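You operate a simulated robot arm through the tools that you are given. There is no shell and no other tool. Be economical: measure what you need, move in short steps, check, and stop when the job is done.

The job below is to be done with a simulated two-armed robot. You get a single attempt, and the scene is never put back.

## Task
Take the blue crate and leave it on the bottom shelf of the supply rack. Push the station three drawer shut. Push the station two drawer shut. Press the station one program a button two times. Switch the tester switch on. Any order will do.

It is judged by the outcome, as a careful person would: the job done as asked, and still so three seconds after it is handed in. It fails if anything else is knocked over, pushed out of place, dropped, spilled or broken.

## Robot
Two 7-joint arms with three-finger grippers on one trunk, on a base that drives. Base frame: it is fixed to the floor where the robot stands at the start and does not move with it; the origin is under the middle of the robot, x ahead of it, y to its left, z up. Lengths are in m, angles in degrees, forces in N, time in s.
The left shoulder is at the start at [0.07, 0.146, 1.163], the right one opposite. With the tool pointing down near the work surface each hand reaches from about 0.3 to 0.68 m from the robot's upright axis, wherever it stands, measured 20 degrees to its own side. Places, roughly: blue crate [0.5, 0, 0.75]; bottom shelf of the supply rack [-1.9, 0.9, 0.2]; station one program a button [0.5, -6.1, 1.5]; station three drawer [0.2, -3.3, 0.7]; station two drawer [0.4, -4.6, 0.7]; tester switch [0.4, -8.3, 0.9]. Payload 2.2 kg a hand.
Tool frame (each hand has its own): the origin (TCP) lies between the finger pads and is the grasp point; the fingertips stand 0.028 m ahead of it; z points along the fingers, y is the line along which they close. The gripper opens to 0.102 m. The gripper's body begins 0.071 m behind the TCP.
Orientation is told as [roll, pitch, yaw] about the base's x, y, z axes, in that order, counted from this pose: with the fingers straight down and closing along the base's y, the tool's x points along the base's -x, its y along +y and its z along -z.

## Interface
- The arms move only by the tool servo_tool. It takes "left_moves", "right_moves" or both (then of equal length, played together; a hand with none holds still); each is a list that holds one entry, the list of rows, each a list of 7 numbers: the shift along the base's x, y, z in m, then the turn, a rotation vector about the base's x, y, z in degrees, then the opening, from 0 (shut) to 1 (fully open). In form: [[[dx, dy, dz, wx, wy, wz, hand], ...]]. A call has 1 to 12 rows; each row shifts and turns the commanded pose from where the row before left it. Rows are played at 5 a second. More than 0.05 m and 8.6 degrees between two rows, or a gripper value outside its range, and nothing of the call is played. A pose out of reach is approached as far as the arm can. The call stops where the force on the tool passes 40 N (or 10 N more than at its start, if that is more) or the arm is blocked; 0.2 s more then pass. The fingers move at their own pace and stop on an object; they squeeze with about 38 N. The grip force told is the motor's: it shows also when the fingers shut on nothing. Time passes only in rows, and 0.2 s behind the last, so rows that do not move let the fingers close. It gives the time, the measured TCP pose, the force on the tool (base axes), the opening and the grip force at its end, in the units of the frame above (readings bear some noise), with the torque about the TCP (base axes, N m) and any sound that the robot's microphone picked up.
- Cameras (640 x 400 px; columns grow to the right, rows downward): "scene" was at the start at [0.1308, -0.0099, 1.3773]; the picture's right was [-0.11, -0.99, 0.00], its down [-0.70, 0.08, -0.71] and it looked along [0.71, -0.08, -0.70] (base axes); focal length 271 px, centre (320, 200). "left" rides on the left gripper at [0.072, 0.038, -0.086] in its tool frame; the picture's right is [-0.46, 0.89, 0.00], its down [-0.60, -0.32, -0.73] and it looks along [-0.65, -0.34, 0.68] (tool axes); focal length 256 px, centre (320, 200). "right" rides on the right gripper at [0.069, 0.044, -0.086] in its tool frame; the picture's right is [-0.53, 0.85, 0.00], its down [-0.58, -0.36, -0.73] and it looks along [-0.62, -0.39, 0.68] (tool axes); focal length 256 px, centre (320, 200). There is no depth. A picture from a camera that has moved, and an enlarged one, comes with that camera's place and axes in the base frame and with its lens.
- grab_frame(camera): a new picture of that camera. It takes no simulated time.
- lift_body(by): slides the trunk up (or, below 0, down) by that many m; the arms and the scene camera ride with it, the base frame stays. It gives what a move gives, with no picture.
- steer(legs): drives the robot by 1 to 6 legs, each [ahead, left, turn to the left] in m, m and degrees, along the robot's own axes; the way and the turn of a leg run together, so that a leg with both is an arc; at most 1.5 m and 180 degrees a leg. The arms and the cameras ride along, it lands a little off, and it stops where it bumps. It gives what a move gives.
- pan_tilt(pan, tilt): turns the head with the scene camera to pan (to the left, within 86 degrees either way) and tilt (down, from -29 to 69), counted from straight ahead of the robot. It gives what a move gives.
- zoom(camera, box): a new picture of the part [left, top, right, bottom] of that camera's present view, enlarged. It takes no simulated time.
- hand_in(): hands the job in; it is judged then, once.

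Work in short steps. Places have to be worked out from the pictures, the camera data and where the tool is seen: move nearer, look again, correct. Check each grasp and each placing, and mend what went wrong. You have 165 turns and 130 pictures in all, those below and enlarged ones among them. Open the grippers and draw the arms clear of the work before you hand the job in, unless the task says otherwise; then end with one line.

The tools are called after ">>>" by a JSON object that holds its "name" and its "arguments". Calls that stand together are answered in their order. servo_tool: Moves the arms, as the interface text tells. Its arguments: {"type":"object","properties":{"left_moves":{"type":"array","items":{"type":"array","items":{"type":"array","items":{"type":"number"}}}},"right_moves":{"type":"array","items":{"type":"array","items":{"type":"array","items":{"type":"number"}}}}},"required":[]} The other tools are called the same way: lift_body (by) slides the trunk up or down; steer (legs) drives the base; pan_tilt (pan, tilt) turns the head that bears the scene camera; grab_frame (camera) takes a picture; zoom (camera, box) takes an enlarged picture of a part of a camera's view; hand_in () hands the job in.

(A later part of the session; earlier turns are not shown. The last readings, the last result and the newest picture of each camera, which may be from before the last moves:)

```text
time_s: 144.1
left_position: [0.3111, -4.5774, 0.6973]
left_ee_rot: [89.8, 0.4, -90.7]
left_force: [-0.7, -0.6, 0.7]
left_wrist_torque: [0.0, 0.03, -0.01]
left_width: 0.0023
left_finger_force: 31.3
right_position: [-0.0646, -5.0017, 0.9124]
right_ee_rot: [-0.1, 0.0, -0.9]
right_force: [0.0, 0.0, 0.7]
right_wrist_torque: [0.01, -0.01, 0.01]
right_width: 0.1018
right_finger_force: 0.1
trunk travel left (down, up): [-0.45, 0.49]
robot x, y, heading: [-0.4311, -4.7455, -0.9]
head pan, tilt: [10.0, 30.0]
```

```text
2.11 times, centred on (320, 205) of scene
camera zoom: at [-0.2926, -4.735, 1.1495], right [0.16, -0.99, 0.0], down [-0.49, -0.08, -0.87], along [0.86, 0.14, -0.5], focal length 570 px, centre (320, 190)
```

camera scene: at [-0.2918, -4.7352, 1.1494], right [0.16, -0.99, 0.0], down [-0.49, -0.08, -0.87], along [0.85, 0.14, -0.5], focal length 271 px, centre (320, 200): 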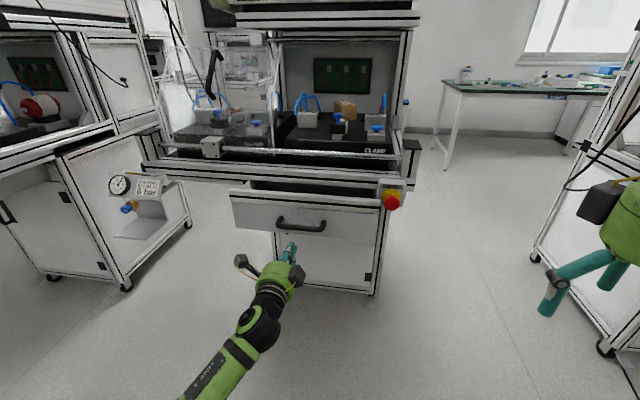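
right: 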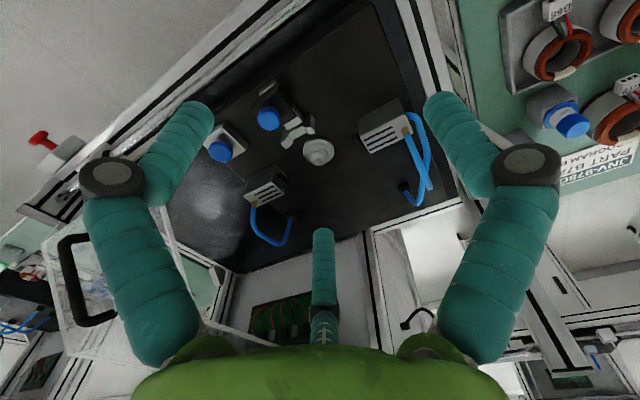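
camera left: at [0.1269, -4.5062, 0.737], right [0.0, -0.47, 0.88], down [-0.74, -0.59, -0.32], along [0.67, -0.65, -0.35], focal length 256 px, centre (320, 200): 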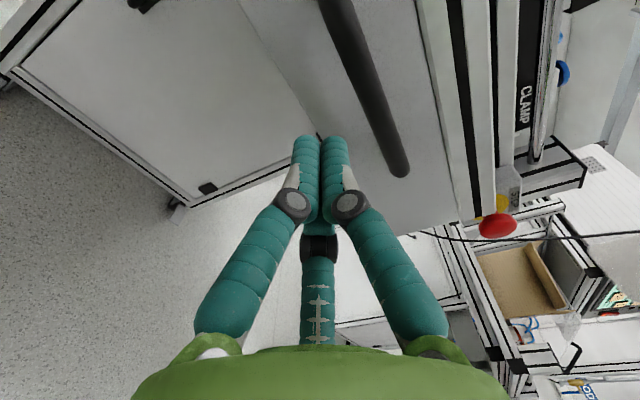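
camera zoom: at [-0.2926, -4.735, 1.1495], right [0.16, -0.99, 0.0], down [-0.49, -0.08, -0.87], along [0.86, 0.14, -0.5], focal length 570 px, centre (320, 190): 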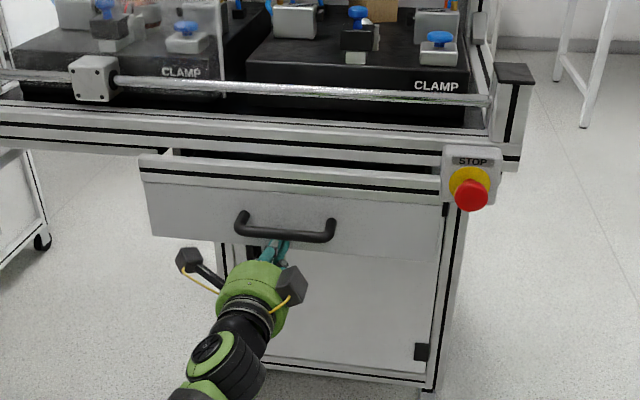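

Still free or sliding. I'll bring the base 5 cm closer and keep pushing.

>>> {"name": "servo_tool", "arguments": {"left_moves": [[[-0.02, 0, 0, 0, 0, 0, 0], [-0.02, 0, 0, 0, 0, 0, 0], [-0.02, 0, 0, 0, 0, 0, 0], [0, 0, 0, 0, 0, 0, 0]]]}}

>>> {"name": "steer", "arguments": {"legs": [[0.08, 0, 0]]}}

>>> {"name": "servo_tool", "arguments": {"left_moves": [[[0.015, 0, 0, 0, 0, 0, 0], [0.015, 0, 0, 0, 0, 0, 0], [0.015, 0, 0, 0, 0, 0, 0], [0.015, 0, 0, 0, 0, 0, 0], [0.015, 0, 0, 0, 0, 0, 0], [0.015, 0, 0, 0, 0, 0, 0], [0.015, 0, 0, 0, 0, 0, 0], [0, 0, 0, 0, 0, 0, 0]]]}}

>>> {"name": "zoom", "arguments": {"camera": "scene", "box": [200, 110, 440, 300]}}

```text
time_s: 145.1
left_position: [0.2494, -4.5797, 0.6973]
left_ee_rot: [89.7, 0.3, -90.7]
left_force: [0.3, 0.2, -0.1]
left_wrist_torque: [-0.01, 0.02, 0.01]
left_width: 0.0021
left_finger_force: 31.3
right_position: [-0.064, -5.0016, 0.9118]
right_ee_rot: [0.0, 0.0, -0.9]
right_force: [-0.2, 0.2, -0.5]
right_wrist_torque: [0.03, 0.02, -0.01]
right_width: 0.1021
right_finger_force: 0.0
trunk travel left (down, up): [-0.45, 0.49]
robot x, y, heading: [-0.4293, -4.7474, -0.7]
head pan, tilt: [10.0, 30.0]
```

```text
time_s: 146.2
left_position: [0.3297, -4.5799, 0.6975]
left_ee_rot: [89.6, 0.4, -90.6]
left_force: [1.4, 0.3, -0.5]
left_wrist_torque: [0.01, -0.04, -0.01]
left_width: 0.0022
left_finger_force: 31.0
right_position: [0.0154, -5.0017, 0.9122]
right_ee_rot: [0.0, 0.0, -0.9]
right_force: [-0.5, -0.1, -1.0]
right_wrist_torque: [-0.02, 0.04, 0.01]
right_width: 0.1018
right_finger_force: 0.1
trunk travel left (down, up): [-0.45, 0.49]
robot x, y, heading: [-0.3515, -4.7495, -0.9]
head pan, tilt: [10.0, 30.0]
```

```text
time_s: 147.2
left_position: [0.3863, -4.5787, 0.6983]
left_ee_rot: [89.8, 0.4, -90.8]
left_force: [-11.9, 0.9, 4.0]
left_wrist_torque: [-0.02, -0.02, 0.17]
left_width: 0.002
left_finger_force: 31.2
right_position: [0.0147, -5.0013, 0.9118]
right_ee_rot: [-0.1, 0.0, -0.8]
right_force: [0.2, 0.5, -1.0]
right_wrist_torque: [0.02, 0.06, -0.01]
right_width: 0.102
right_finger_force: 0.0
trunk travel left (down, up): [-0.45, 0.49]
robot x, y, heading: [-0.3517, -4.7493, -1.0]
head pan, tilt: [10.0, 30.0]
stopped in row 5 (left hand): the force on the tool passed its limit at 101 N (the readings are from after the stop); the commanded pose is now the measured one
```

```text
2.11 times, centred on (320, 205) of scene
camera zoom: at [-0.2141, -4.7363, 1.1496], right [0.16, -0.99, 0.0], down [-0.49, -0.08, -0.87], along [0.86, 0.14, -0.5], focal length 570 px, centre (320, 190)
```

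zoom: 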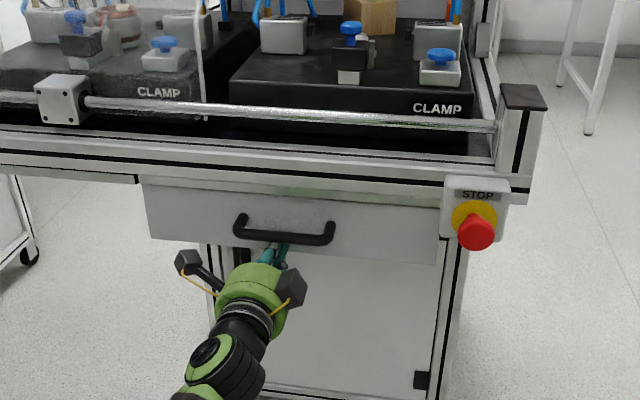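

The drawer hit its end stop. I'll press lightly once more, withdraw and check.

>>> {"name": "servo_tool", "arguments": {"left_moves": [[[0.004, 0, 0, 0, 0, 0, 0], [0.004, 0, 0, 0, 0, 0, 0], [0, 0, 0, 0, 0, 0, 0]]]}}

>>> {"name": "servo_tool", "arguments": {"left_moves": [[[-0.03, 0, 0, 0, 0, 0, 0], [-0.03, 0, 0, 0, 0, 0, 0], [-0.03, 0, 0, 0, 0, 0, 0], [0, 0, 0, 0, 0, 0, 0]]]}}

>>> {"name": "steer", "arguments": {"legs": [[-0.36, 0, 0]]}}

>>> {"name": "zoom", "arguments": {"camera": "scene", "box": [200, 90, 440, 280]}}

```text
time_s: 147.7
left_position: [0.3855, -4.5783, 0.6975]
left_ee_rot: [89.8, 0.3, -90.7]
left_force: [-26.7, 1.8, 6.0]
left_wrist_torque: [-0.02, -0.16, 0.26]
left_width: 0.0063
left_finger_force: 31.9
right_position: [0.0106, -5.001, 0.9139]
right_ee_rot: [0.0, -0.2, -0.6]
right_force: [1.1, 0.8, -0.3]
right_wrist_torque: [-0.05, -0.02, 0.0]
right_width: 0.1019
right_finger_force: 0.0
trunk travel left (down, up): [-0.45, 0.49]
robot x, y, heading: [-0.3494, -4.7452, -0.9]
head pan, tilt: [10.0, 30.0]
stopped in row 2 (left hand): the force on the tool passed its limit at 46 N (the readings are from after the stop); the commanded pose is now the measured one
```

```text
time_s: 148.7
left_position: [0.2991, -4.5804, 0.6943]
left_ee_rot: [89.3, 0.4, -90.7]
left_force: [0.8, 1.1, -0.3]
left_wrist_torque: [-0.04, 0.01, -0.01]
left_width: 0.0023
left_finger_force: 31.4
right_position: [0.0147, -5.0007, 0.9107]
right_ee_rot: [0.0, 0.0, -0.7]
right_force: [1.1, -0.7, 0.4]
right_wrist_torque: [-0.03, 0.02, -0.02]
right_width: 0.1017
right_finger_force: 0.1
trunk travel left (down, up): [-0.45, 0.49]
robot x, y, heading: [-0.3515, -4.7471, -1.2]
head pan, tilt: [10.0, 30.0]
```

```text
time_s: 151.0
left_position: [-0.0523, -4.5762, 0.696]
left_ee_rot: [89.3, 0.2, -90.7]
left_force: [-0.3, 0.0, -0.6]
left_wrist_torque: [-0.01, 0.04, 0.0]
left_width: 0.0023
left_finger_force: 31.7
right_position: [-0.3365, -4.9974, 0.9108]
right_ee_rot: [0.1, -0.1, -0.9]
right_force: [-0.4, 0.0, 0.8]
right_wrist_torque: [-0.03, -0.01, 0.01]
right_width: 0.1023
right_finger_force: 0.0
trunk travel left (down, up): [-0.45, 0.49]
robot x, y, heading: [-0.7003, -4.7411, -0.9]
head pan, tilt: [10.0, 30.0]
```

```text
2.11 times, centred on (320, 185) of scene
camera zoom: at [-0.5649, -4.731, 1.1495], right [0.16, -0.99, 0.0], down [-0.49, -0.08, -0.87], along [0.86, 0.14, -0.5], focal length 570 px, centre (320, 232)
```

zoom: 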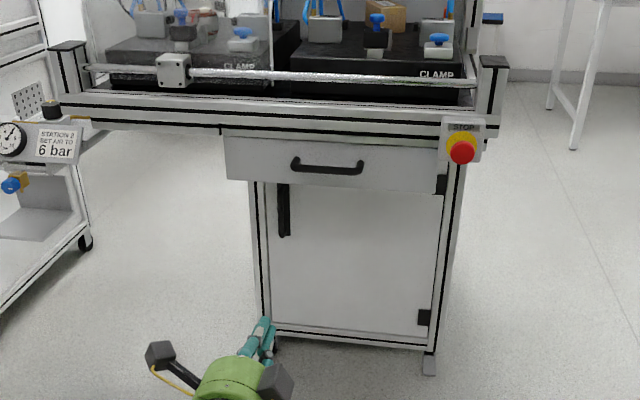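

The station two drawer is shut. I'll raise the trunk for the station one button, then drive right after a look along the path.

>>> {"name": "lift_body", "arguments": {"by": 0.4}}

>>> {"name": "pan_tilt", "arguments": {"pan": -45, "tilt": 20}}

>>> {"name": "grab_frame", "arguments": {"camera": "scene"}}

```text
time_s: 154.8
left_position: [-0.0511, -4.5763, 1.0948]
left_ee_rot: [89.4, 0.4, -90.8]
left_force: [-0.1, -0.4, -1.1]
left_wrist_torque: [0.02, -0.02, 0.03]
left_width: 0.0021
left_finger_force: 30.7
right_position: [-0.3366, -4.9958, 1.31]
right_ee_rot: [0.1, 0.1, -0.8]
right_force: [0.4, 0.4, 0.2]
right_wrist_torque: [-0.01, 0.0, 0.0]
right_width: 0.102
right_finger_force: 0.1
trunk travel left (down, up): [-0.85, 0.09]
robot x, y, heading: [-0.7027, -4.7403, -0.9]
head pan, tilt: [10.0, 30.0]
```

```text
time_s: 156.0
left_position: [-0.052, -4.5758, 1.0951]
left_ee_rot: [89.4, 0.3, -90.6]
left_force: [0.0, 0.4, 0.2]
left_wrist_torque: [-0.03, 0.03, -0.01]
left_width: 0.0025
left_finger_force: 31.2
right_position: [-0.3376, -4.9972, 1.3117]
right_ee_rot: [-0.1, 0.2, -0.9]
right_force: [0.7, -1.1, 0.2]
right_wrist_torque: [-0.03, 0.01, -0.03]
right_width: 0.1018
right_finger_force: 0.1
trunk travel left (down, up): [-0.85, 0.09]
robot x, y, heading: [-0.7039, -4.7421, -0.7]
head pan, tilt: [-45.0, 20.0]
```

```text
70 pictures are left
camera scene: at [-0.5888, -4.8121, 1.5655], right [-0.72, -0.7, 0.0], down [-0.24, 0.25, -0.94], along [0.65, -0.67, -0.34], focal length 271 px, centre (320, 200)
```

scene: 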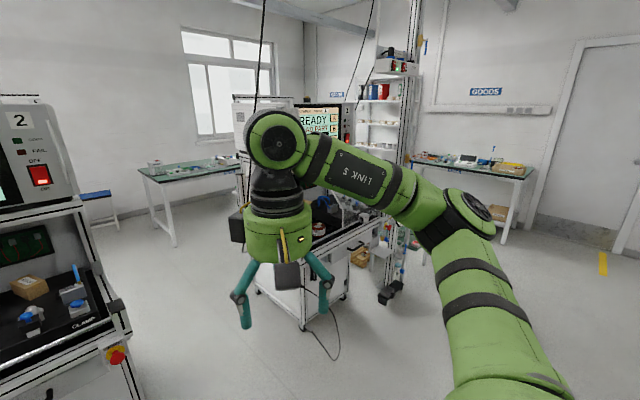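

Path clear. I'll drive right 1.5 m to station one.

>>> {"name": "steer", "arguments": {"legs": [[0, -1.5, 0.8]]}}

>>> {"name": "pan_tilt", "arguments": {"pan": 5, "tilt": 10}}

>>> {"name": "grab_frame", "arguments": {"camera": "scene"}}

```text
time_s: 163.5
left_position: [-0.0459, -6.0462, 1.0956]
left_ee_rot: [89.5, 0.3, -87.7]
left_force: [0.3, 0.1, -0.3]
left_wrist_torque: [0.03, 0.03, 0.0]
left_width: 0.002
left_finger_force: 31.9
right_position: [-0.3071, -6.4826, 1.3118]
right_ee_rot: [0.1, 0.2, 2.2]
right_force: [0.6, 0.4, -0.1]
right_wrist_torque: [-0.02, 0.01, 0.0]
right_width: 0.1019
right_finger_force: 0.1
trunk travel left (down, up): [-0.85, 0.09]
robot x, y, heading: [-0.6876, -6.2468, 2.1]
head pan, tilt: [-45.0, 20.0]
```

```text
time_s: 164.7
left_position: [-0.0456, -6.0464, 1.0948]
left_ee_rot: [89.3, 0.3, -87.7]
left_force: [-0.6, -0.2, 0.7]
left_wrist_torque: [0.0, 0.0, 0.0]
left_width: 0.002
left_finger_force: 32.0
right_position: [-0.3085, -6.4815, 1.3124]
right_ee_rot: [0.0, 0.0, 2.2]
right_force: [0.5, 0.4, 0.8]
right_wrist_torque: [0.01, 0.0, 0.01]
right_width: 0.1021
right_finger_force: 0.0
trunk travel left (down, up): [-0.85, 0.09]
robot x, y, heading: [-0.6843, -6.2494, 2.4]
head pan, tilt: [5.0, 10.0]
```

```text
69 pictures are left
camera scene: at [-0.5447, -6.236, 1.5818], right [0.12, -0.99, 0.0], down [-0.17, -0.02, -0.98], along [0.98, 0.12, -0.17], focal length 271 px, centre (320, 200)
```

scene: 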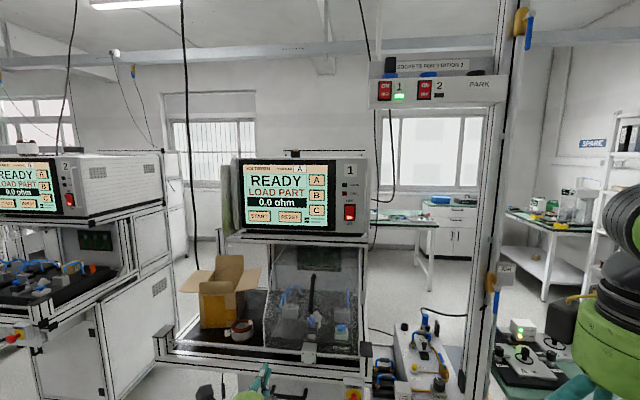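

Station one's screen shows program A/B/C buttons. I'll zoom in.

>>> {"name": "zoom", "arguments": {"camera": "scene", "box": [225, 145, 385, 250]}}

```text
3.81 times, centred on (305, 198) of scene
camera zoom: at [-0.5447, -6.236, 1.5818], right [0.12, -0.99, 0.0], down [-0.17, -0.02, -0.98], along [0.98, 0.12, -0.17], focal length 1032 px, centre (377, 210)
```

zoom: 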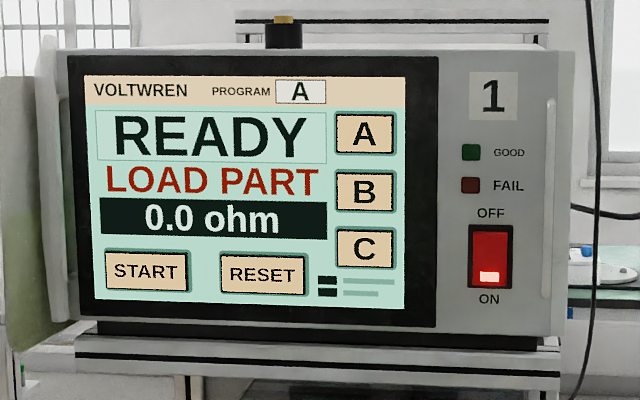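

Button A is near (0.5, −6.094, 1.48), about 6×4 cm. I'll correct the heading, raise the trunk and bring the left fist to that height, still well back.

>>> {"name": "steer", "arguments": {"legs": [[0, 0, -2.2]]}}

>>> {"name": "lift_body", "arguments": {"by": 0.085}}

>>> {"name": "servo_tool", "arguments": {"left_moves": [[[-0.01, 0, 0.045, 0, 0, 0, 0], [-0.01, 0, 0.045, 0, 0, 0, 0], [-0.01, 0, 0.045, 0, 0, 0, 0], [0, 0, 0.045, 0, 0, 0, 0], [0, 0, 0.045, 0, 0, 0, 0], [0, 0, 0.045, 0, 0, 0, 0], [0, 0, 0.03, 0, 0, 0, 0], [0, 0, 0, 0, 0, 0, 0]]]}}

>>> {"name": "grab_frame", "arguments": {"camera": "left"}}

>>> {"name": "grab_frame", "arguments": {"camera": "scene"}}

```text
time_s: 165.5
left_position: [-0.0381, -6.0685, 1.0945]
left_ee_rot: [89.4, 0.2, -89.7]
left_force: [0.6, 0.5, -0.9]
left_wrist_torque: [-0.03, 0.01, -0.03]
left_width: 0.002
left_finger_force: 31.6
right_position: [-0.3151, -6.4938, 1.3114]
right_ee_rot: [-0.2, 0.1, 0.0]
right_force: [0.4, 0.3, 0.2]
right_wrist_torque: [-0.03, 0.06, 0.01]
right_width: 0.1021
right_finger_force: 0.0
trunk travel left (down, up): [-0.85, 0.09]
robot x, y, heading: [-0.6849, -6.2501, -0.2]
head pan, tilt: [5.0, 10.0]
```

```text
time_s: 166.7
left_position: [-0.0376, -6.0711, 1.1801]
left_ee_rot: [89.3, 0.3, -89.8]
left_force: [0.1, 0.2, 0.2]
left_wrist_torque: [0.01, 0.01, -0.03]
left_width: 0.0023
left_finger_force: 32.0
right_position: [-0.3156, -6.4959, 1.3968]
right_ee_rot: [0.1, 0.0, 0.0]
right_force: [0.0, 0.3, -0.1]
right_wrist_torque: [-0.02, -0.02, -0.02]
right_width: 0.102
right_finger_force: 0.1
trunk travel left (down, up): [-0.935, 0.005]
robot x, y, heading: [-0.6898, -6.2466, 0.0]
head pan, tilt: [5.0, 10.0]
```

```text
time_s: 168.5
left_position: [-0.0683, -6.0726, 1.4785]
left_ee_rot: [89.3, 0.3, -89.8]
left_force: [0.1, -0.4, 0.6]
left_wrist_torque: [0.04, -0.01, -0.01]
left_width: 0.0023
left_finger_force: 31.1
right_position: [-0.3153, -6.4968, 1.3969]
right_ee_rot: [0.1, -0.1, 0.1]
right_force: [0.3, 0.4, 0.4]
right_wrist_torque: [0.01, -0.02, 0.0]
right_width: 0.1022
right_finger_force: 0.0
trunk travel left (down, up): [-0.935, 0.005]
robot x, y, heading: [-0.6876, -6.2527, -0.0]
head pan, tilt: [5.0, 10.0]
```

```text
67 pictures are left
camera left: at [-0.1532, -6.0018, 1.5173], right [0.01, -0.47, 0.88], down [-0.73, -0.6, -0.31], along [0.68, -0.64, -0.35], focal length 256 px, centre (320, 200)
```

left: 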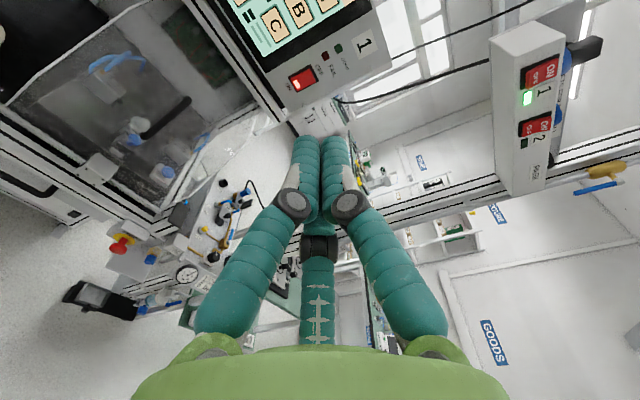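

```text
66 pictures are left
camera scene: at [-0.5441, -6.2412, 1.6668], right [0.09, -1.0, 0.0], down [-0.17, -0.02, -0.98], along [0.98, 0.09, -0.17], focal length 271 px, centre (320, 200)
```

scene: 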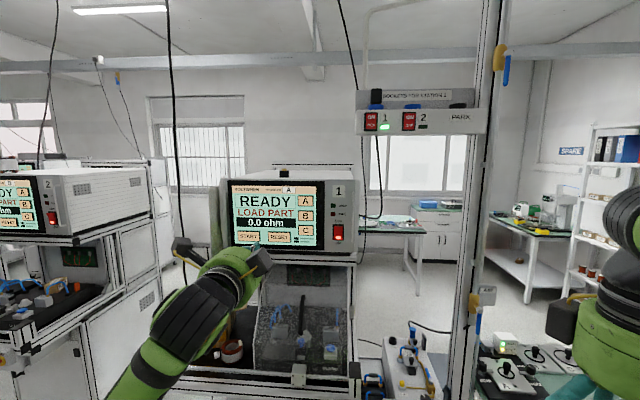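

Triangulation gives button A ≈ (0.53, −6.088, 1.475). I'll advance 0.25 m and re-measure; I also want the distance of the post on the right.

>>> {"name": "steer", "arguments": {"legs": [[0.25, 0, 0]]}}

>>> {"name": "grab_frame", "arguments": {"camera": "left"}}

>>> {"name": "pan_tilt", "arguments": {"pan": -25, "tilt": 25}}

>>> {"name": "grab_frame", "arguments": {"camera": "scene"}}

```text
time_s: 170.3
left_position: [0.183, -6.0721, 1.4788]
left_ee_rot: [89.4, 0.4, -89.9]
left_force: [-0.9, -0.7, 0.2]
left_wrist_torque: [0.01, 0.02, -0.01]
left_width: 0.002
left_finger_force: 31.2
right_position: [-0.0636, -6.4964, 1.3982]
right_ee_rot: [-0.1, 0.0, 0.0]
right_force: [-0.3, -0.2, 0.0]
right_wrist_torque: [0.0, -0.02, 0.0]
right_width: 0.102
right_finger_force: 0.1
trunk travel left (down, up): [-0.935, 0.005]
robot x, y, heading: [-0.428, -6.2501, 0.2]
head pan, tilt: [5.0, 10.0]
```

```text
65 pictures are left
camera left: at [0.0983, -6.002, 1.5188], right [0.01, -0.47, 0.88], down [-0.73, -0.6, -0.31], along [0.68, -0.64, -0.35], focal length 256 px, centre (320, 200)
```

left: 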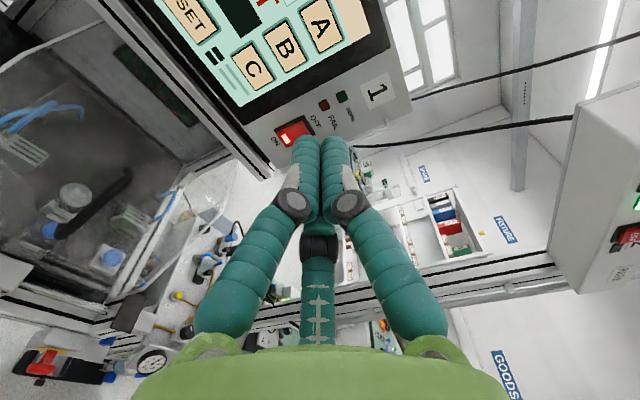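

```text
time_s: 171.3
left_position: [0.1883, -6.0715, 1.4776]
left_ee_rot: [89.3, 0.3, -89.8]
left_force: [1.0, 0.2, 0.2]
left_wrist_torque: [0.02, 0.03, 0.0]
left_width: 0.0022
left_finger_force: 31.6
right_position: [-0.0587, -6.4957, 1.3962]
right_ee_rot: [-0.1, 0.1, 0.1]
right_force: [0.3, -0.4, 0.1]
right_wrist_torque: [0.01, 0.01, 0.01]
right_width: 0.1022
right_finger_force: 0.1
trunk travel left (down, up): [-0.935, 0.005]
robot x, y, heading: [-0.4309, -6.2494, 0.2]
head pan, tilt: [-25.0, 25.0]
```

```text
64 pictures are left
camera scene: at [-0.2961, -6.2883, 1.6423], right [-0.42, -0.91, 0.0], down [-0.38, 0.18, -0.91], along [0.82, -0.38, -0.42], focal length 271 px, centre (320, 200)
```

scene: 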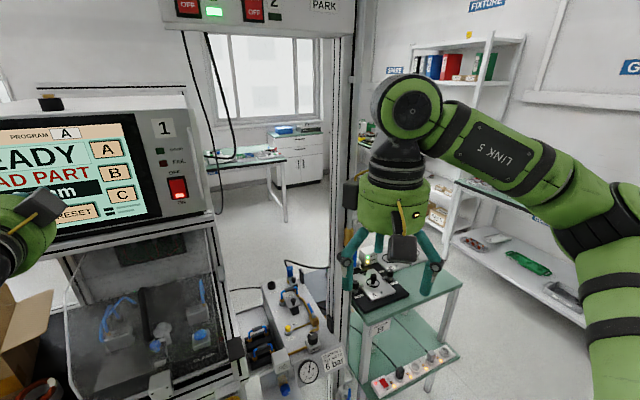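

The post is at about (0.38, −6.67), which leaves room. Button A refined: (0.53, −6.088, 1.471). I'll align the fist laterally and advance 0.2 m.

>>> {"name": "servo_tool", "arguments": {"left_moves": [[[0, -0.0165, -0.006, 0, 0, 0, 0], [0, 0, 0, 0, 0, 0, 0]]]}}

>>> {"name": "steer", "arguments": {"legs": [[0.19, 0, 0]]}}

>>> {"name": "grab_frame", "arguments": {"camera": "left"}}

>>> {"name": "pan_tilt", "arguments": {"pan": 10, "tilt": 20}}

>>> {"name": "grab_frame", "arguments": {"camera": "scene"}}

```text
time_s: 171.9
left_position: [0.188, -6.0887, 1.4703]
left_ee_rot: [89.3, 0.3, -89.8]
left_force: [-0.4, -0.2, -0.1]
left_wrist_torque: [-0.02, 0.0, 0.0]
left_width: 0.002
left_finger_force: 31.3
right_position: [-0.0605, -6.4965, 1.3961]
right_ee_rot: [0.1, 0.0, 0.1]
right_force: [-0.2, -0.8, 1.1]
right_wrist_torque: [0.01, 0.03, 0.01]
right_width: 0.1021
right_finger_force: 0.0
trunk travel left (down, up): [-0.935, 0.005]
robot x, y, heading: [-0.433, -6.2474, 0.2]
head pan, tilt: [-25.0, 25.0]
```

```text
time_s: 173.4
left_position: [0.3696, -6.0894, 1.474]
left_ee_rot: [89.6, 0.2, -89.7]
left_force: [-1.0, -0.1, -0.2]
left_wrist_torque: [0.0, 0.04, -0.02]
left_width: 0.0022
left_finger_force: 31.4
right_position: [0.1231, -6.4961, 1.3981]
right_ee_rot: [0.0, -0.2, 0.1]
right_force: [-0.9, -0.1, 0.4]
right_wrist_torque: [-0.01, -0.06, 0.02]
right_width: 0.1018
right_finger_force: 0.1
trunk travel left (down, up): [-0.935, 0.005]
robot x, y, heading: [-0.2421, -6.2501, -0.2]
head pan, tilt: [-25.0, 25.0]
```

```text
63 pictures are left
camera left: at [0.2843, -6.0181, 1.514], right [0.01, -0.47, 0.88], down [-0.73, -0.6, -0.32], along [0.68, -0.64, -0.35], focal length 256 px, centre (320, 200)
```

left: 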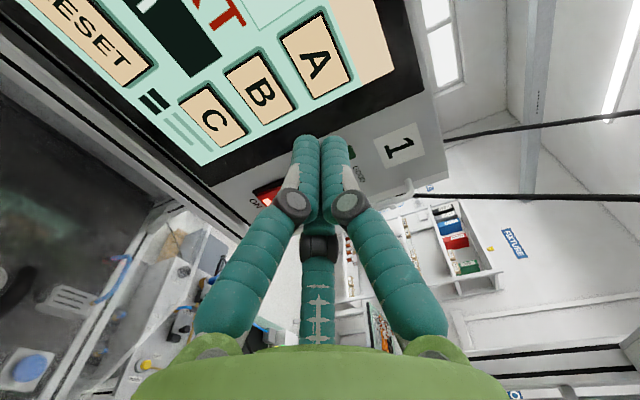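

```text
time_s: 174.4
left_position: [0.3762, -6.0888, 1.4714]
left_ee_rot: [89.4, 0.3, -89.8]
left_force: [0.9, 0.1, 1.1]
left_wrist_torque: [0.03, 0.03, 0.01]
left_width: 0.0021
left_finger_force: 31.4
right_position: [0.1297, -6.4963, 1.3958]
right_ee_rot: [0.0, 0.1, 0.1]
right_force: [-0.5, -0.4, 0.3]
right_wrist_torque: [-0.01, 0.02, 0.01]
right_width: 0.1021
right_finger_force: 0.1
trunk travel left (down, up): [-0.935, 0.005]
robot x, y, heading: [-0.2429, -6.2485, 0.0]
head pan, tilt: [10.0, 20.0]
```

```text
62 pictures are left
camera scene: at [-0.0998, -6.2334, 1.6504], right [0.17, -0.98, 0.0], down [-0.34, -0.06, -0.94], along [0.93, 0.16, -0.34], focal length 271 px, centre (320, 200)
```

scene: 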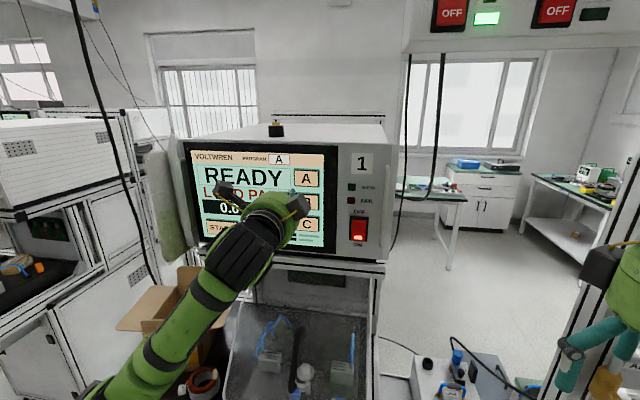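

Consistent: A at (0.525, −6.089, 1.472). I'll move the base 6 cm closer, then approach with the arm in small steps.

>>> {"name": "steer", "arguments": {"legs": [[0.06, 0, 0]]}}

>>> {"name": "servo_tool", "arguments": {"left_moves": [[[0, 0, 0, 0, 0, 0, 0], [0.01, 0, 0, 0, 0, 0, 0], [0.01, 0, 0, 0, 0, 0, 0], [0, 0, 0, 0, 0, 0, 0]]]}}

>>> {"name": "zoom", "arguments": {"camera": "left", "box": [160, 20, 480, 220]}}

>>> {"name": "zoom", "arguments": {"camera": "scene", "box": [170, 130, 410, 280]}}

```text
time_s: 175.4
left_position: [0.4211, -6.0897, 1.4776]
left_ee_rot: [90.0, 0.3, -89.9]
left_force: [-2.9, 0.6, 0.7]
left_wrist_torque: [0.0, 0.04, 0.01]
left_width: 0.0024
left_finger_force: 31.0
right_position: [0.1745, -6.4955, 1.4]
right_ee_rot: [0.1, -0.7, 0.1]
right_force: [-2.2, 0.5, 0.2]
right_wrist_torque: [-0.02, -0.13, -0.04]
right_width: 0.1022
right_finger_force: 0.0
trunk travel left (down, up): [-0.935, 0.005]
robot x, y, heading: [-0.1838, -6.2473, -0.2]
head pan, tilt: [10.0, 20.0]
```

```text
time_s: 176.4
left_position: [0.4567, -6.0897, 1.4718]
left_ee_rot: [89.4, 0.3, -89.9]
left_force: [0.5, 0.0, 0.5]
left_wrist_torque: [0.0, 0.01, -0.01]
left_width: 0.0022
left_finger_force: 31.6
right_position: [0.1891, -6.497, 1.3976]
right_ee_rot: [-0.1, 0.1, 0.1]
right_force: [0.8, -0.3, -0.6]
right_wrist_torque: [0.0, 0.05, 0.03]
right_width: 0.102
right_finger_force: 0.0
trunk travel left (down, up): [-0.935, 0.005]
robot x, y, heading: [-0.1857, -6.2487, -0.1]
head pan, tilt: [10.0, 20.0]
```

```text
2.00 times, centred on (320, 120) of left
camera zoom: at [0.3723, -6.0191, 1.5108], right [0.01, -0.47, 0.88], down [-0.73, -0.6, -0.31], along [0.68, -0.64, -0.35], focal length 512 px, centre (320, 360)
```

zoom: 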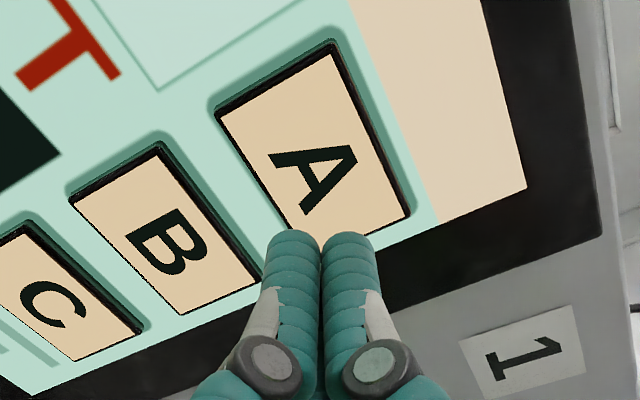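

```text
2.67 times, centred on (290, 205) of scene
camera zoom: at [-0.0389, -6.2334, 1.6502], right [0.17, -0.98, 0.0], down [-0.34, -0.06, -0.94], along [0.92, 0.16, -0.34], focal length 722 px, centre (400, 187)
```

zoom: 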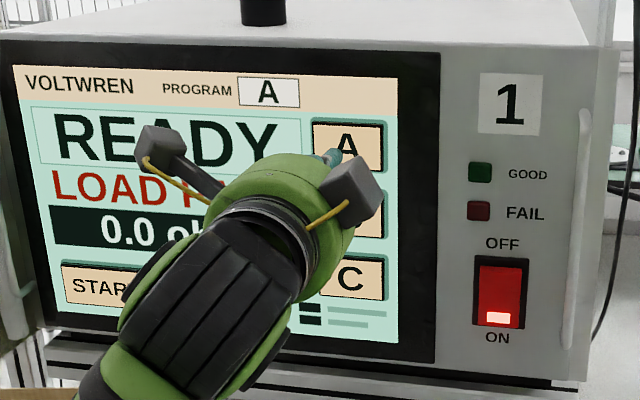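

The fingertips are headed onto A's centre with about 4 cm to go. I'll advance in small steps.

>>> {"name": "servo_tool", "arguments": {"left_moves": [[[0.008, 0, 0, 0, 0, 0, 0], [0.008, 0, 0, 0, 0, 0, 0], [0.008, 0, 0, 0, 0, 0, 0], [0, 0, 0, 0, 0, 0, 0]]]}}

>>> {"name": "zoom", "arguments": {"camera": "left", "box": [160, 20, 480, 220]}}

```text
time_s: 177.4
left_position: [0.4771, -6.0896, 1.4732]
left_ee_rot: [89.5, 0.3, -90.1]
left_force: [-0.2, -0.2, -0.3]
left_wrist_torque: [0.0, -0.03, -0.02]
left_width: 0.0023
left_finger_force: 31.8
right_position: [0.1866, -6.4963, 1.397]
right_ee_rot: [0.0, -0.1, 0.0]
right_force: [0.4, 0.0, 0.5]
right_wrist_torque: [0.04, -0.01, 0.01]
right_width: 0.1019
right_finger_force: 0.0
trunk travel left (down, up): [-0.935, 0.005]
robot x, y, heading: [-0.1806, -6.2502, 0.1]
head pan, tilt: [10.0, 20.0]
```

```text
2.00 times, centred on (320, 120) of left
camera zoom: at [0.3918, -6.0192, 1.5129], right [0.01, -0.47, 0.88], down [-0.73, -0.6, -0.31], along [0.68, -0.65, -0.35], focal length 512 px, centre (320, 360)
```

zoom: 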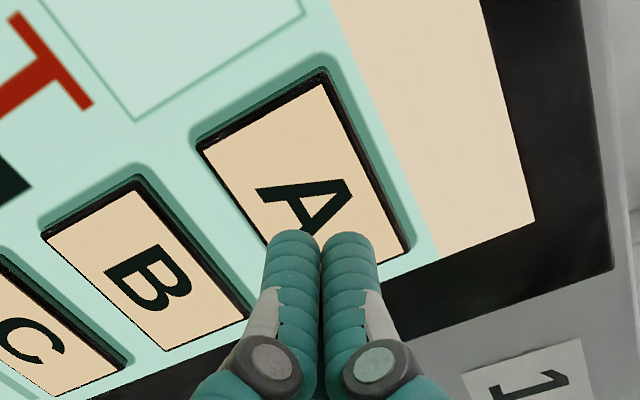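

>>> {"name": "servo_tool", "arguments": {"left_moves": [[[0.006, 0, -0.002, 0, 0, 0, 0], [0.006, 0, 0, 0, 0, 0, 0], [0, 0, 0, 0, 0, 0, 0]]]}}

```text
time_s: 178.2
left_position: [0.4905, -6.0906, 1.4706]
left_ee_rot: [89.5, 0.2, -89.9]
left_force: [-0.7, -0.1, 0.1]
left_wrist_torque: [0.01, 0.01, 0.04]
left_width: 0.0018
left_finger_force: 31.3
right_position: [0.1862, -6.4974, 1.3976]
right_ee_rot: [0.0, -0.1, 0.1]
right_force: [0.2, -0.2, 0.9]
right_wrist_torque: [0.03, 0.0, -0.01]
right_width: 0.102
right_finger_force: 0.0
trunk travel left (down, up): [-0.935, 0.005]
robot x, y, heading: [-0.1838, -6.2534, -0.2]
head pan, tilt: [10.0, 20.0]
```

No contact yet at tip x≈0.518. I'll keep going in 4 mm steps.

>>> {"name": "servo_tool", "arguments": {"left_moves": [[[0.004, 0, 0, 0, 0, 0, 0], [0.004, 0, 0, 0, 0, 0, 0], [0, 0, 0, 0, 0, 0, 0]]]}}

>>> {"name": "zoom", "arguments": {"camera": "left", "box": [160, 20, 480, 220]}}

```text
time_s: 179.0
left_position: [0.4986, -6.0895, 1.47]
left_ee_rot: [89.5, 0.3, -90.0]
left_force: [0.0, -0.3, -0.4]
left_wrist_torque: [0.01, 0.01, 0.01]
left_width: 0.0023
left_finger_force: 31.6
right_position: [0.1863, -6.4969, 1.397]
right_ee_rot: [0.0, -0.1, 0.1]
right_force: [0.3, 0.0, 0.1]
right_wrist_torque: [-0.02, 0.01, 0.01]
right_width: 0.1021
right_finger_force: 0.1
trunk travel left (down, up): [-0.935, 0.005]
robot x, y, heading: [-0.1796, -6.2497, 0.2]
head pan, tilt: [10.0, 20.0]
```

```text
2.00 times, centred on (320, 120) of left
camera zoom: at [0.4131, -6.0184, 1.51], right [0.01, -0.47, 0.88], down [-0.73, -0.6, -0.31], along [0.68, -0.64, -0.35], focal length 512 px, centre (320, 360)
```

zoom: 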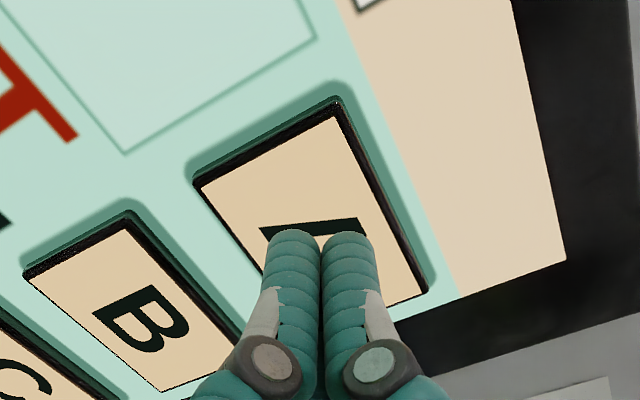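

Nearly touching. I'll make the press in fine steps and read the sound and force.

>>> {"name": "servo_tool", "arguments": {"left_moves": [[[0.003, 0, 0, 0, 0, 0, 0], [0.003, 0, 0, 0, 0, 0, 0], [0, 0, 0, 0, 0, 0, 0]]]}}

```text
time_s: 179.8
left_position: [0.5035, -6.0894, 1.4699]
left_ee_rot: [89.5, 0.3, -89.8]
left_force: [-0.6, -0.2, -1.0]
left_wrist_torque: [0.0, 0.02, -0.01]
left_width: 0.002
left_finger_force: 31.1
right_position: [0.186, -6.4961, 1.397]
right_ee_rot: [0.0, 0.1, 0.1]
right_force: [-0.3, 0.1, 0.9]
right_wrist_torque: [-0.03, 0.0, 0.0]
right_width: 0.1022
right_finger_force: 0.1
trunk travel left (down, up): [-0.935, 0.005]
robot x, y, heading: [-0.1845, -6.2515, -0.1]
head pan, tilt: [10.0, 20.0]
```

>>> {"name": "servo_tool", "arguments": {"left_moves": [[[0.003, 0, 0, 0, 0, 0, 0], [0.003, 0, 0, 0, 0, 0, 0], [0, 0, 0, 0, 0, 0, 0]]]}}

>>> {"name": "zoom", "arguments": {"camera": "left", "box": [160, 20, 480, 220]}}

```text
time_s: 180.6
left_position: [0.5086, -6.0885, 1.4713]
left_ee_rot: [89.5, 0.3, -89.8]
left_force: [-5.9, -0.3, -3.2]
left_wrist_torque: [-0.01, 0.02, -0.01]
left_width: 0.0061
left_finger_force: 31.6
right_position: [0.1838, -6.4958, 1.3981]
right_ee_rot: [0.0, -0.2, 0.0]
right_force: [-0.5, -0.2, 1.3]
right_wrist_torque: [0.02, 0.0, 0.02]
right_width: 0.1021
right_finger_force: 0.1
trunk travel left (down, up): [-0.935, 0.005]
robot x, y, heading: [-0.1835, -6.2508, -0.0]
head pan, tilt: [10.0, 20.0]
heard: click
```

```text
2.00 times, centred on (320, 120) of left
camera zoom: at [0.4228, -6.0187, 1.5108], right [0.01, -0.47, 0.88], down [-0.73, -0.6, -0.31], along [0.68, -0.64, -0.35], focal length 512 px, centre (320, 360)
```

zoom: 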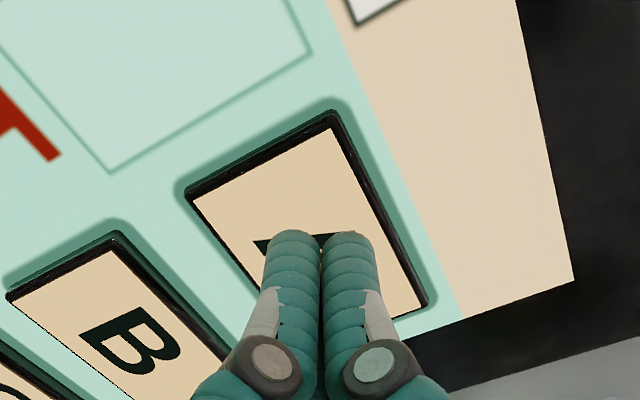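

Click heard, which is press one. I'll back off 2.5 cm to release fully.

>>> {"name": "servo_tool", "arguments": {"left_moves": [[[-0.012, 0, 0, 0, 0, 0, 0], [-0.013, 0, 0, 0, 0, 0, 0], [0, 0, 0, 0, 0, 0, 0], [0, 0, 0, 0, 0, 0, 0], [0, 0, 0, 0, 0, 0, 0]]]}}

>>> {"name": "zoom", "arguments": {"camera": "scene", "box": [170, 130, 410, 280]}}

```text
time_s: 181.8
left_position: [0.4848, -6.0891, 1.4715]
left_ee_rot: [89.6, 0.3, -89.9]
left_force: [0.3, 0.2, -0.4]
left_wrist_torque: [0.02, 0.02, 0.01]
left_width: 0.0021
left_finger_force: 31.3
right_position: [0.1867, -6.4967, 1.3964]
right_ee_rot: [-0.1, 0.0, 0.1]
right_force: [0.2, -0.9, -0.7]
right_wrist_torque: [0.04, 0.01, 0.01]
right_width: 0.102
right_finger_force: 0.0
trunk travel left (down, up): [-0.935, 0.005]
robot x, y, heading: [-0.187, -6.2474, 0.1]
head pan, tilt: [10.0, 20.0]
```

```text
2.67 times, centred on (290, 205) of scene
camera zoom: at [-0.0424, -6.2333, 1.6505], right [0.17, -0.98, 0.0], down [-0.34, -0.06, -0.94], along [0.93, 0.16, -0.34], focal length 722 px, centre (400, 187)
```

zoom: 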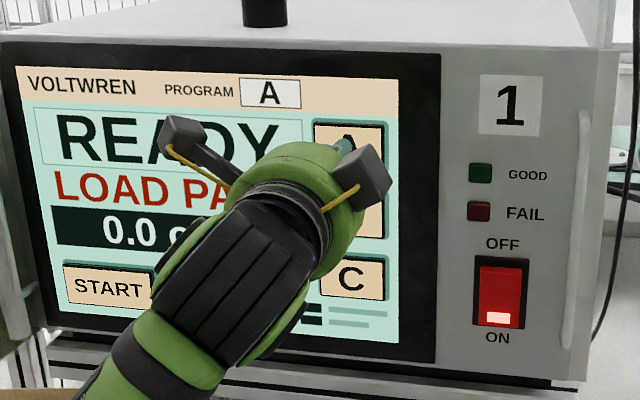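

Released. Now for press two: the same advance in steps.

>>> {"name": "servo_tool", "arguments": {"left_moves": [[[0.01, 0, 0, 0, 0, 0, 0], [0.006, 0, 0, 0, 0, 0, 0], [0.003, 0, 0, 0, 0, 0, 0], [0.003, 0, 0, 0, 0, 0, 0], [0.003, 0, 0, 0, 0, 0, 0], [0, 0, 0, 0, 0, 0, 0]]]}}

```text
time_s: 183.2
left_position: [0.5084, -6.0901, 1.4724]
left_ee_rot: [89.4, 0.3, -89.9]
left_force: [-5.6, -0.2, -2.4]
left_wrist_torque: [0.02, -0.01, 0.0]
left_width: 0.0061
left_finger_force: 31.5
right_position: [0.1853, -6.4975, 1.3978]
right_ee_rot: [0.0, 0.0, 0.1]
right_force: [-0.9, 0.5, 0.6]
right_wrist_torque: [-0.02, 0.02, -0.02]
right_width: 0.1018
right_finger_force: 0.0
trunk travel left (down, up): [-0.935, 0.005]
robot x, y, heading: [-0.1813, -6.2503, 0.1]
head pan, tilt: [10.0, 20.0]
heard: click
```

Second click heard. I'll withdraw and back the base off.

>>> {"name": "servo_tool", "arguments": {"left_moves": [[[-0.03, 0, 0, 0, 0, 0, 0], [-0.03, 0, 0, 0, 0, 0, 0], [-0.03, 0, 0, 0, 0, 0, 0], [-0.03, 0, 0, 0, 0, 0, 0], [0, 0, 0, 0, 0, 0, 0]]]}}

>>> {"name": "steer", "arguments": {"legs": [[-0.55, 0, 0]]}}

>>> {"name": "grab_frame", "arguments": {"camera": "scene"}}

>>> {"name": "pan_tilt", "arguments": {"pan": -50, "tilt": 20}}

>>> {"name": "grab_frame", "arguments": {"camera": "scene"}}

```text
time_s: 184.4
left_position: [0.3895, -6.0892, 1.4705]
left_ee_rot: [89.5, 0.3, -90.0]
left_force: [0.0, 0.5, -0.1]
left_wrist_torque: [0.02, -0.03, 0.01]
left_width: 0.002
left_finger_force: 31.7
right_position: [0.1875, -6.4962, 1.398]
right_ee_rot: [0.0, 0.0, 0.1]
right_force: [0.0, 1.0, -0.1]
right_wrist_torque: [0.03, 0.01, 0.01]
right_width: 0.1019
right_finger_force: 0.1
trunk travel left (down, up): [-0.935, 0.005]
robot x, y, heading: [-0.1828, -6.2485, -0.2]
head pan, tilt: [10.0, 20.0]
```

```text
time_s: 187.6
left_position: [-0.1622, -6.085, 1.4688]
left_ee_rot: [89.4, 0.4, -89.3]
left_force: [-0.3, -0.2, -0.1]
left_wrist_torque: [0.0, -0.01, -0.01]
left_width: 0.0021
left_finger_force: 31.6
right_position: [-0.3614, -6.4945, 1.3954]
right_ee_rot: [0.0, 0.1, 0.6]
right_force: [0.2, 0.4, -1.1]
right_wrist_torque: [0.02, 0.03, 0.0]
right_width: 0.102
right_finger_force: 0.0
trunk travel left (down, up): [-0.935, 0.005]
robot x, y, heading: [-0.7375, -6.2526, 0.9]
head pan, tilt: [10.0, 20.0]
```

```text
55 pictures are left
camera scene: at [-0.593, -6.2345, 1.6502], right [0.18, -0.98, 0.0], down [-0.34, -0.06, -0.94], along [0.92, 0.17, -0.34], focal length 271 px, centre (320, 200)
```

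scene: 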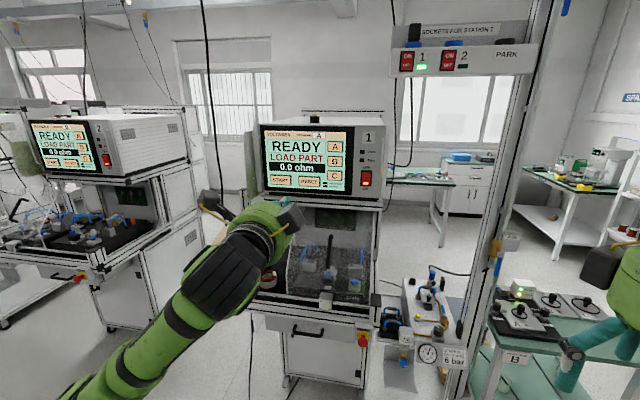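

```text
time_s: 188.9
left_position: [-0.1644, -6.0861, 1.4706]
left_ee_rot: [89.4, 0.2, -89.3]
left_force: [1.3, -0.6, -0.3]
left_wrist_torque: [-0.01, 0.01, -0.01]
left_width: 0.0021
left_finger_force: 31.2
right_position: [-0.363, -6.4946, 1.3973]
right_ee_rot: [0.0, 0.0, 0.7]
right_force: [-0.6, 0.3, -0.4]
right_wrist_torque: [0.02, 0.02, 0.04]
right_width: 0.1018
right_finger_force: 0.1
trunk travel left (down, up): [-0.935, 0.005]
robot x, y, heading: [-0.7319, -6.2527, 0.6]
head pan, tilt: [-50.0, 20.0]
```

```text
54 pictures are left
camera scene: at [-0.626, -6.3223, 1.6505], right [-0.76, -0.65, 0.0], down [-0.22, 0.26, -0.94], along [0.61, -0.71, -0.34], focal length 271 px, centre (320, 200)
```

scene: 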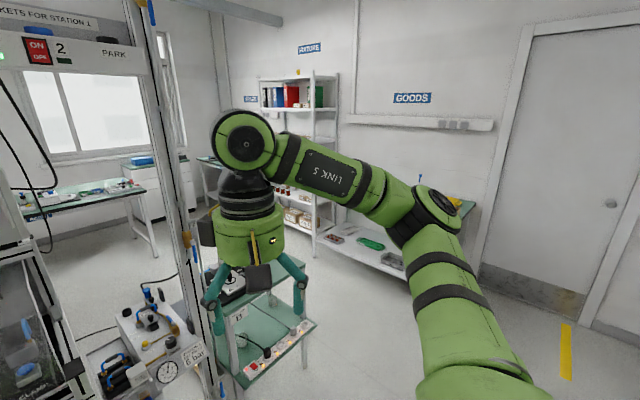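

Station one is done. The tester should be further along, behind the arm in this view. I'll drive right 0.7 m, lower the trunk and look again.

>>> {"name": "steer", "arguments": {"legs": [[-0.1, -0.7, 0]]}}

>>> {"name": "lift_body", "arguments": {"by": -0.24}}

>>> {"name": "pan_tilt", "arguments": {"pan": -30, "tilt": 15}}

>>> {"name": "grab_frame", "arguments": {"camera": "scene"}}

>>> {"name": "pan_tilt", "arguments": {"pan": -84, "tilt": 20}}

>>> {"name": "grab_frame", "arguments": {"camera": "scene"}}

```text
time_s: 192.7
left_position: [-0.2561, -6.7699, 1.4711]
left_ee_rot: [89.4, 0.1, -89.6]
left_force: [-0.1, 1.4, 0.3]
left_wrist_torque: [0.0, 0.0, 0.02]
left_width: 0.0023
left_finger_force: 31.1
right_position: [-0.4593, -7.178, 1.3974]
right_ee_rot: [-0.1, 0.0, 0.4]
right_force: [0.3, -0.1, 0.4]
right_wrist_torque: [0.02, 0.02, 0.01]
right_width: 0.102
right_finger_force: 0.1
trunk travel left (down, up): [-0.935, 0.005]
robot x, y, heading: [-0.8275, -6.9369, 0.2]
head pan, tilt: [-50.0, 20.0]
```

```text
time_s: 195.2
left_position: [-0.2569, -6.7735, 1.2294]
left_ee_rot: [89.4, 0.4, -89.5]
left_force: [-0.2, 0.2, -1.3]
left_wrist_torque: [0.0, 0.0, -0.01]
left_width: 0.0021
left_finger_force: 32.1
right_position: [-0.4598, -7.1803, 1.1561]
right_ee_rot: [0.0, 0.0, 0.4]
right_force: [-0.2, 1.1, -0.6]
right_wrist_torque: [0.0, -0.02, 0.02]
right_width: 0.102
right_finger_force: 0.1
trunk travel left (down, up): [-0.695, 0.245]
robot x, y, heading: [-0.8278, -6.9376, 0.3]
head pan, tilt: [-50.0, 20.0]
```

```text
time_s: 196.0
left_position: [-0.2578, -6.7711, 1.2309]
left_ee_rot: [89.5, 0.2, -89.5]
left_force: [0.3, -0.4, -0.6]
left_wrist_torque: [0.01, 0.02, 0.04]
left_width: 0.0019
left_finger_force: 31.3
right_position: [-0.4592, -7.1806, 1.1572]
right_ee_rot: [0.0, 0.0, 0.4]
right_force: [-0.3, -0.2, -0.1]
right_wrist_torque: [0.0, 0.02, -0.01]
right_width: 0.1018
right_finger_force: 0.1
trunk travel left (down, up): [-0.695, 0.245]
robot x, y, heading: [-0.8292, -6.9364, 0.4]
head pan, tilt: [-30.0, 15.0]
```

```text
53 pictures are left
camera scene: at [-0.7007, -6.9817, 1.4186], right [-0.5, -0.87, 0.0], down [-0.22, 0.13, -0.97], along [0.84, -0.48, -0.26], focal length 271 px, centre (320, 200)
```

scene: 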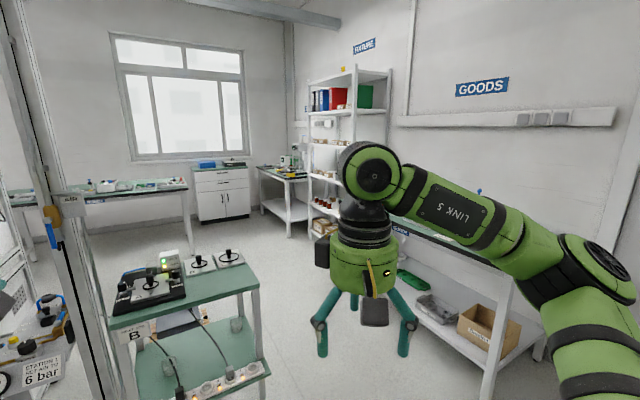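

```text
time_s: 197.2
left_position: [-0.257, -6.7721, 1.2291]
left_ee_rot: [89.5, 0.3, -89.6]
left_force: [-0.1, 0.1, 0.6]
left_wrist_torque: [-0.02, -0.01, -0.01]
left_width: 0.0022
left_finger_force: 32.2
right_position: [-0.4603, -7.1811, 1.1569]
right_ee_rot: [0.0, 0.0, 0.4]
right_force: [0.0, 0.7, 0.7]
right_wrist_torque: [-0.04, 0.01, -0.01]
right_width: 0.102
right_finger_force: 0.0
trunk travel left (down, up): [-0.695, 0.245]
robot x, y, heading: [-0.834, -6.9336, 0.3]
head pan, tilt: [-84.0, 20.0]
```

```text
52 pictures are left
camera scene: at [-0.7715, -7.0279, 1.4105], right [-0.99, -0.11, 0.0], down [-0.04, 0.34, -0.94], along [0.1, -0.93, -0.34], focal length 271 px, centre (320, 200)
```

scene: 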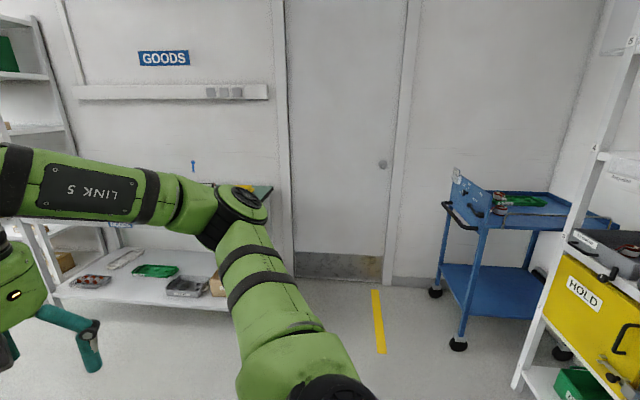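

The tester must be on the "GOODS" bench along the −y wall, behind the arm. I'll turn to face −y and look from closer.

>>> {"name": "steer", "arguments": {"legs": [[0, 0, -90], [0.2, 0.5, 0]]}}

>>> {"name": "pan_tilt", "arguments": {"pan": 25, "tilt": 30}}

>>> {"name": "grab_frame", "arguments": {"camera": "scene"}}

```text
time_s: 204.2
left_position: [-0.1808, -7.7189, 1.2308]
left_ee_rot: [89.5, 0.3, 179.2]
left_force: [0.4, -0.6, -0.6]
left_wrist_torque: [-0.04, 0.03, -0.03]
left_width: 0.0023
left_finger_force: 31.3
right_position: [-0.5837, -7.5096, 1.1566]
right_ee_rot: [0.0, 0.0, -90.9]
right_force: [-0.6, 0.6, -0.2]
right_wrist_torque: [0.02, 0.02, 0.02]
right_width: 0.1018
right_finger_force: 0.0
trunk travel left (down, up): [-0.695, 0.245]
robot x, y, heading: [-0.3329, -7.1442, -90.7]
head pan, tilt: [-84.0, 20.0]
```

```text
time_s: 206.1
left_position: [-0.1802, -7.7213, 1.2298]
left_ee_rot: [89.5, 0.2, 179.2]
left_force: [0.1, -0.1, -0.4]
left_wrist_torque: [-0.02, -0.02, 0.02]
left_width: 0.0022
left_finger_force: 31.4
right_position: [-0.5845, -7.5094, 1.1573]
right_ee_rot: [-0.1, 0.0, -90.8]
right_force: [-0.8, 0.0, 0.2]
right_wrist_torque: [0.01, -0.02, 0.01]
right_width: 0.1019
right_finger_force: 0.1
trunk travel left (down, up): [-0.695, 0.245]
robot x, y, heading: [-0.3322, -7.144, -91.0]
head pan, tilt: [25.0, 30.0]
```

```text
51 pictures are left
camera scene: at [-0.2955, -7.2762, 1.3945], right [-0.91, -0.41, 0.0], down [-0.2, 0.46, -0.87], along [0.35, -0.79, -0.5], focal length 271 px, centre (320, 200)
```

scene: 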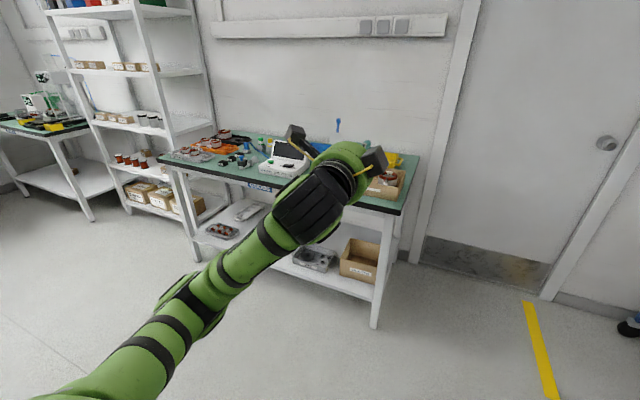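

A white instrument on the bench is probably the tester. I'll zoom in.

>>> {"name": "zoom", "arguments": {"camera": "scene", "box": [150, 105, 350, 215]}}

```text
3.20 times, centred on (250, 160) of scene
camera zoom: at [-0.2955, -7.2762, 1.3945], right [-0.91, -0.41, 0.0], down [-0.2, 0.46, -0.87], along [0.35, -0.79, -0.5], focal length 867 px, centre (544, 328)
```

zoom: 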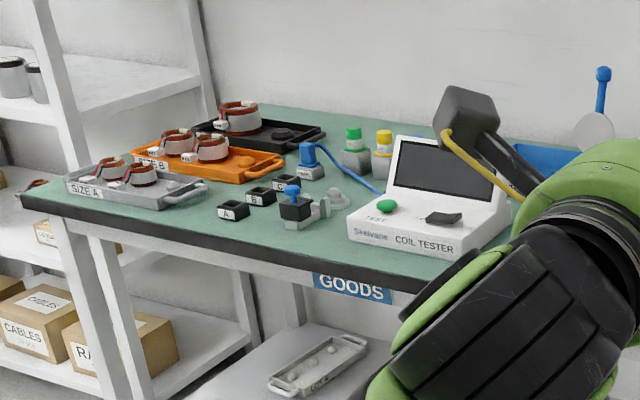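

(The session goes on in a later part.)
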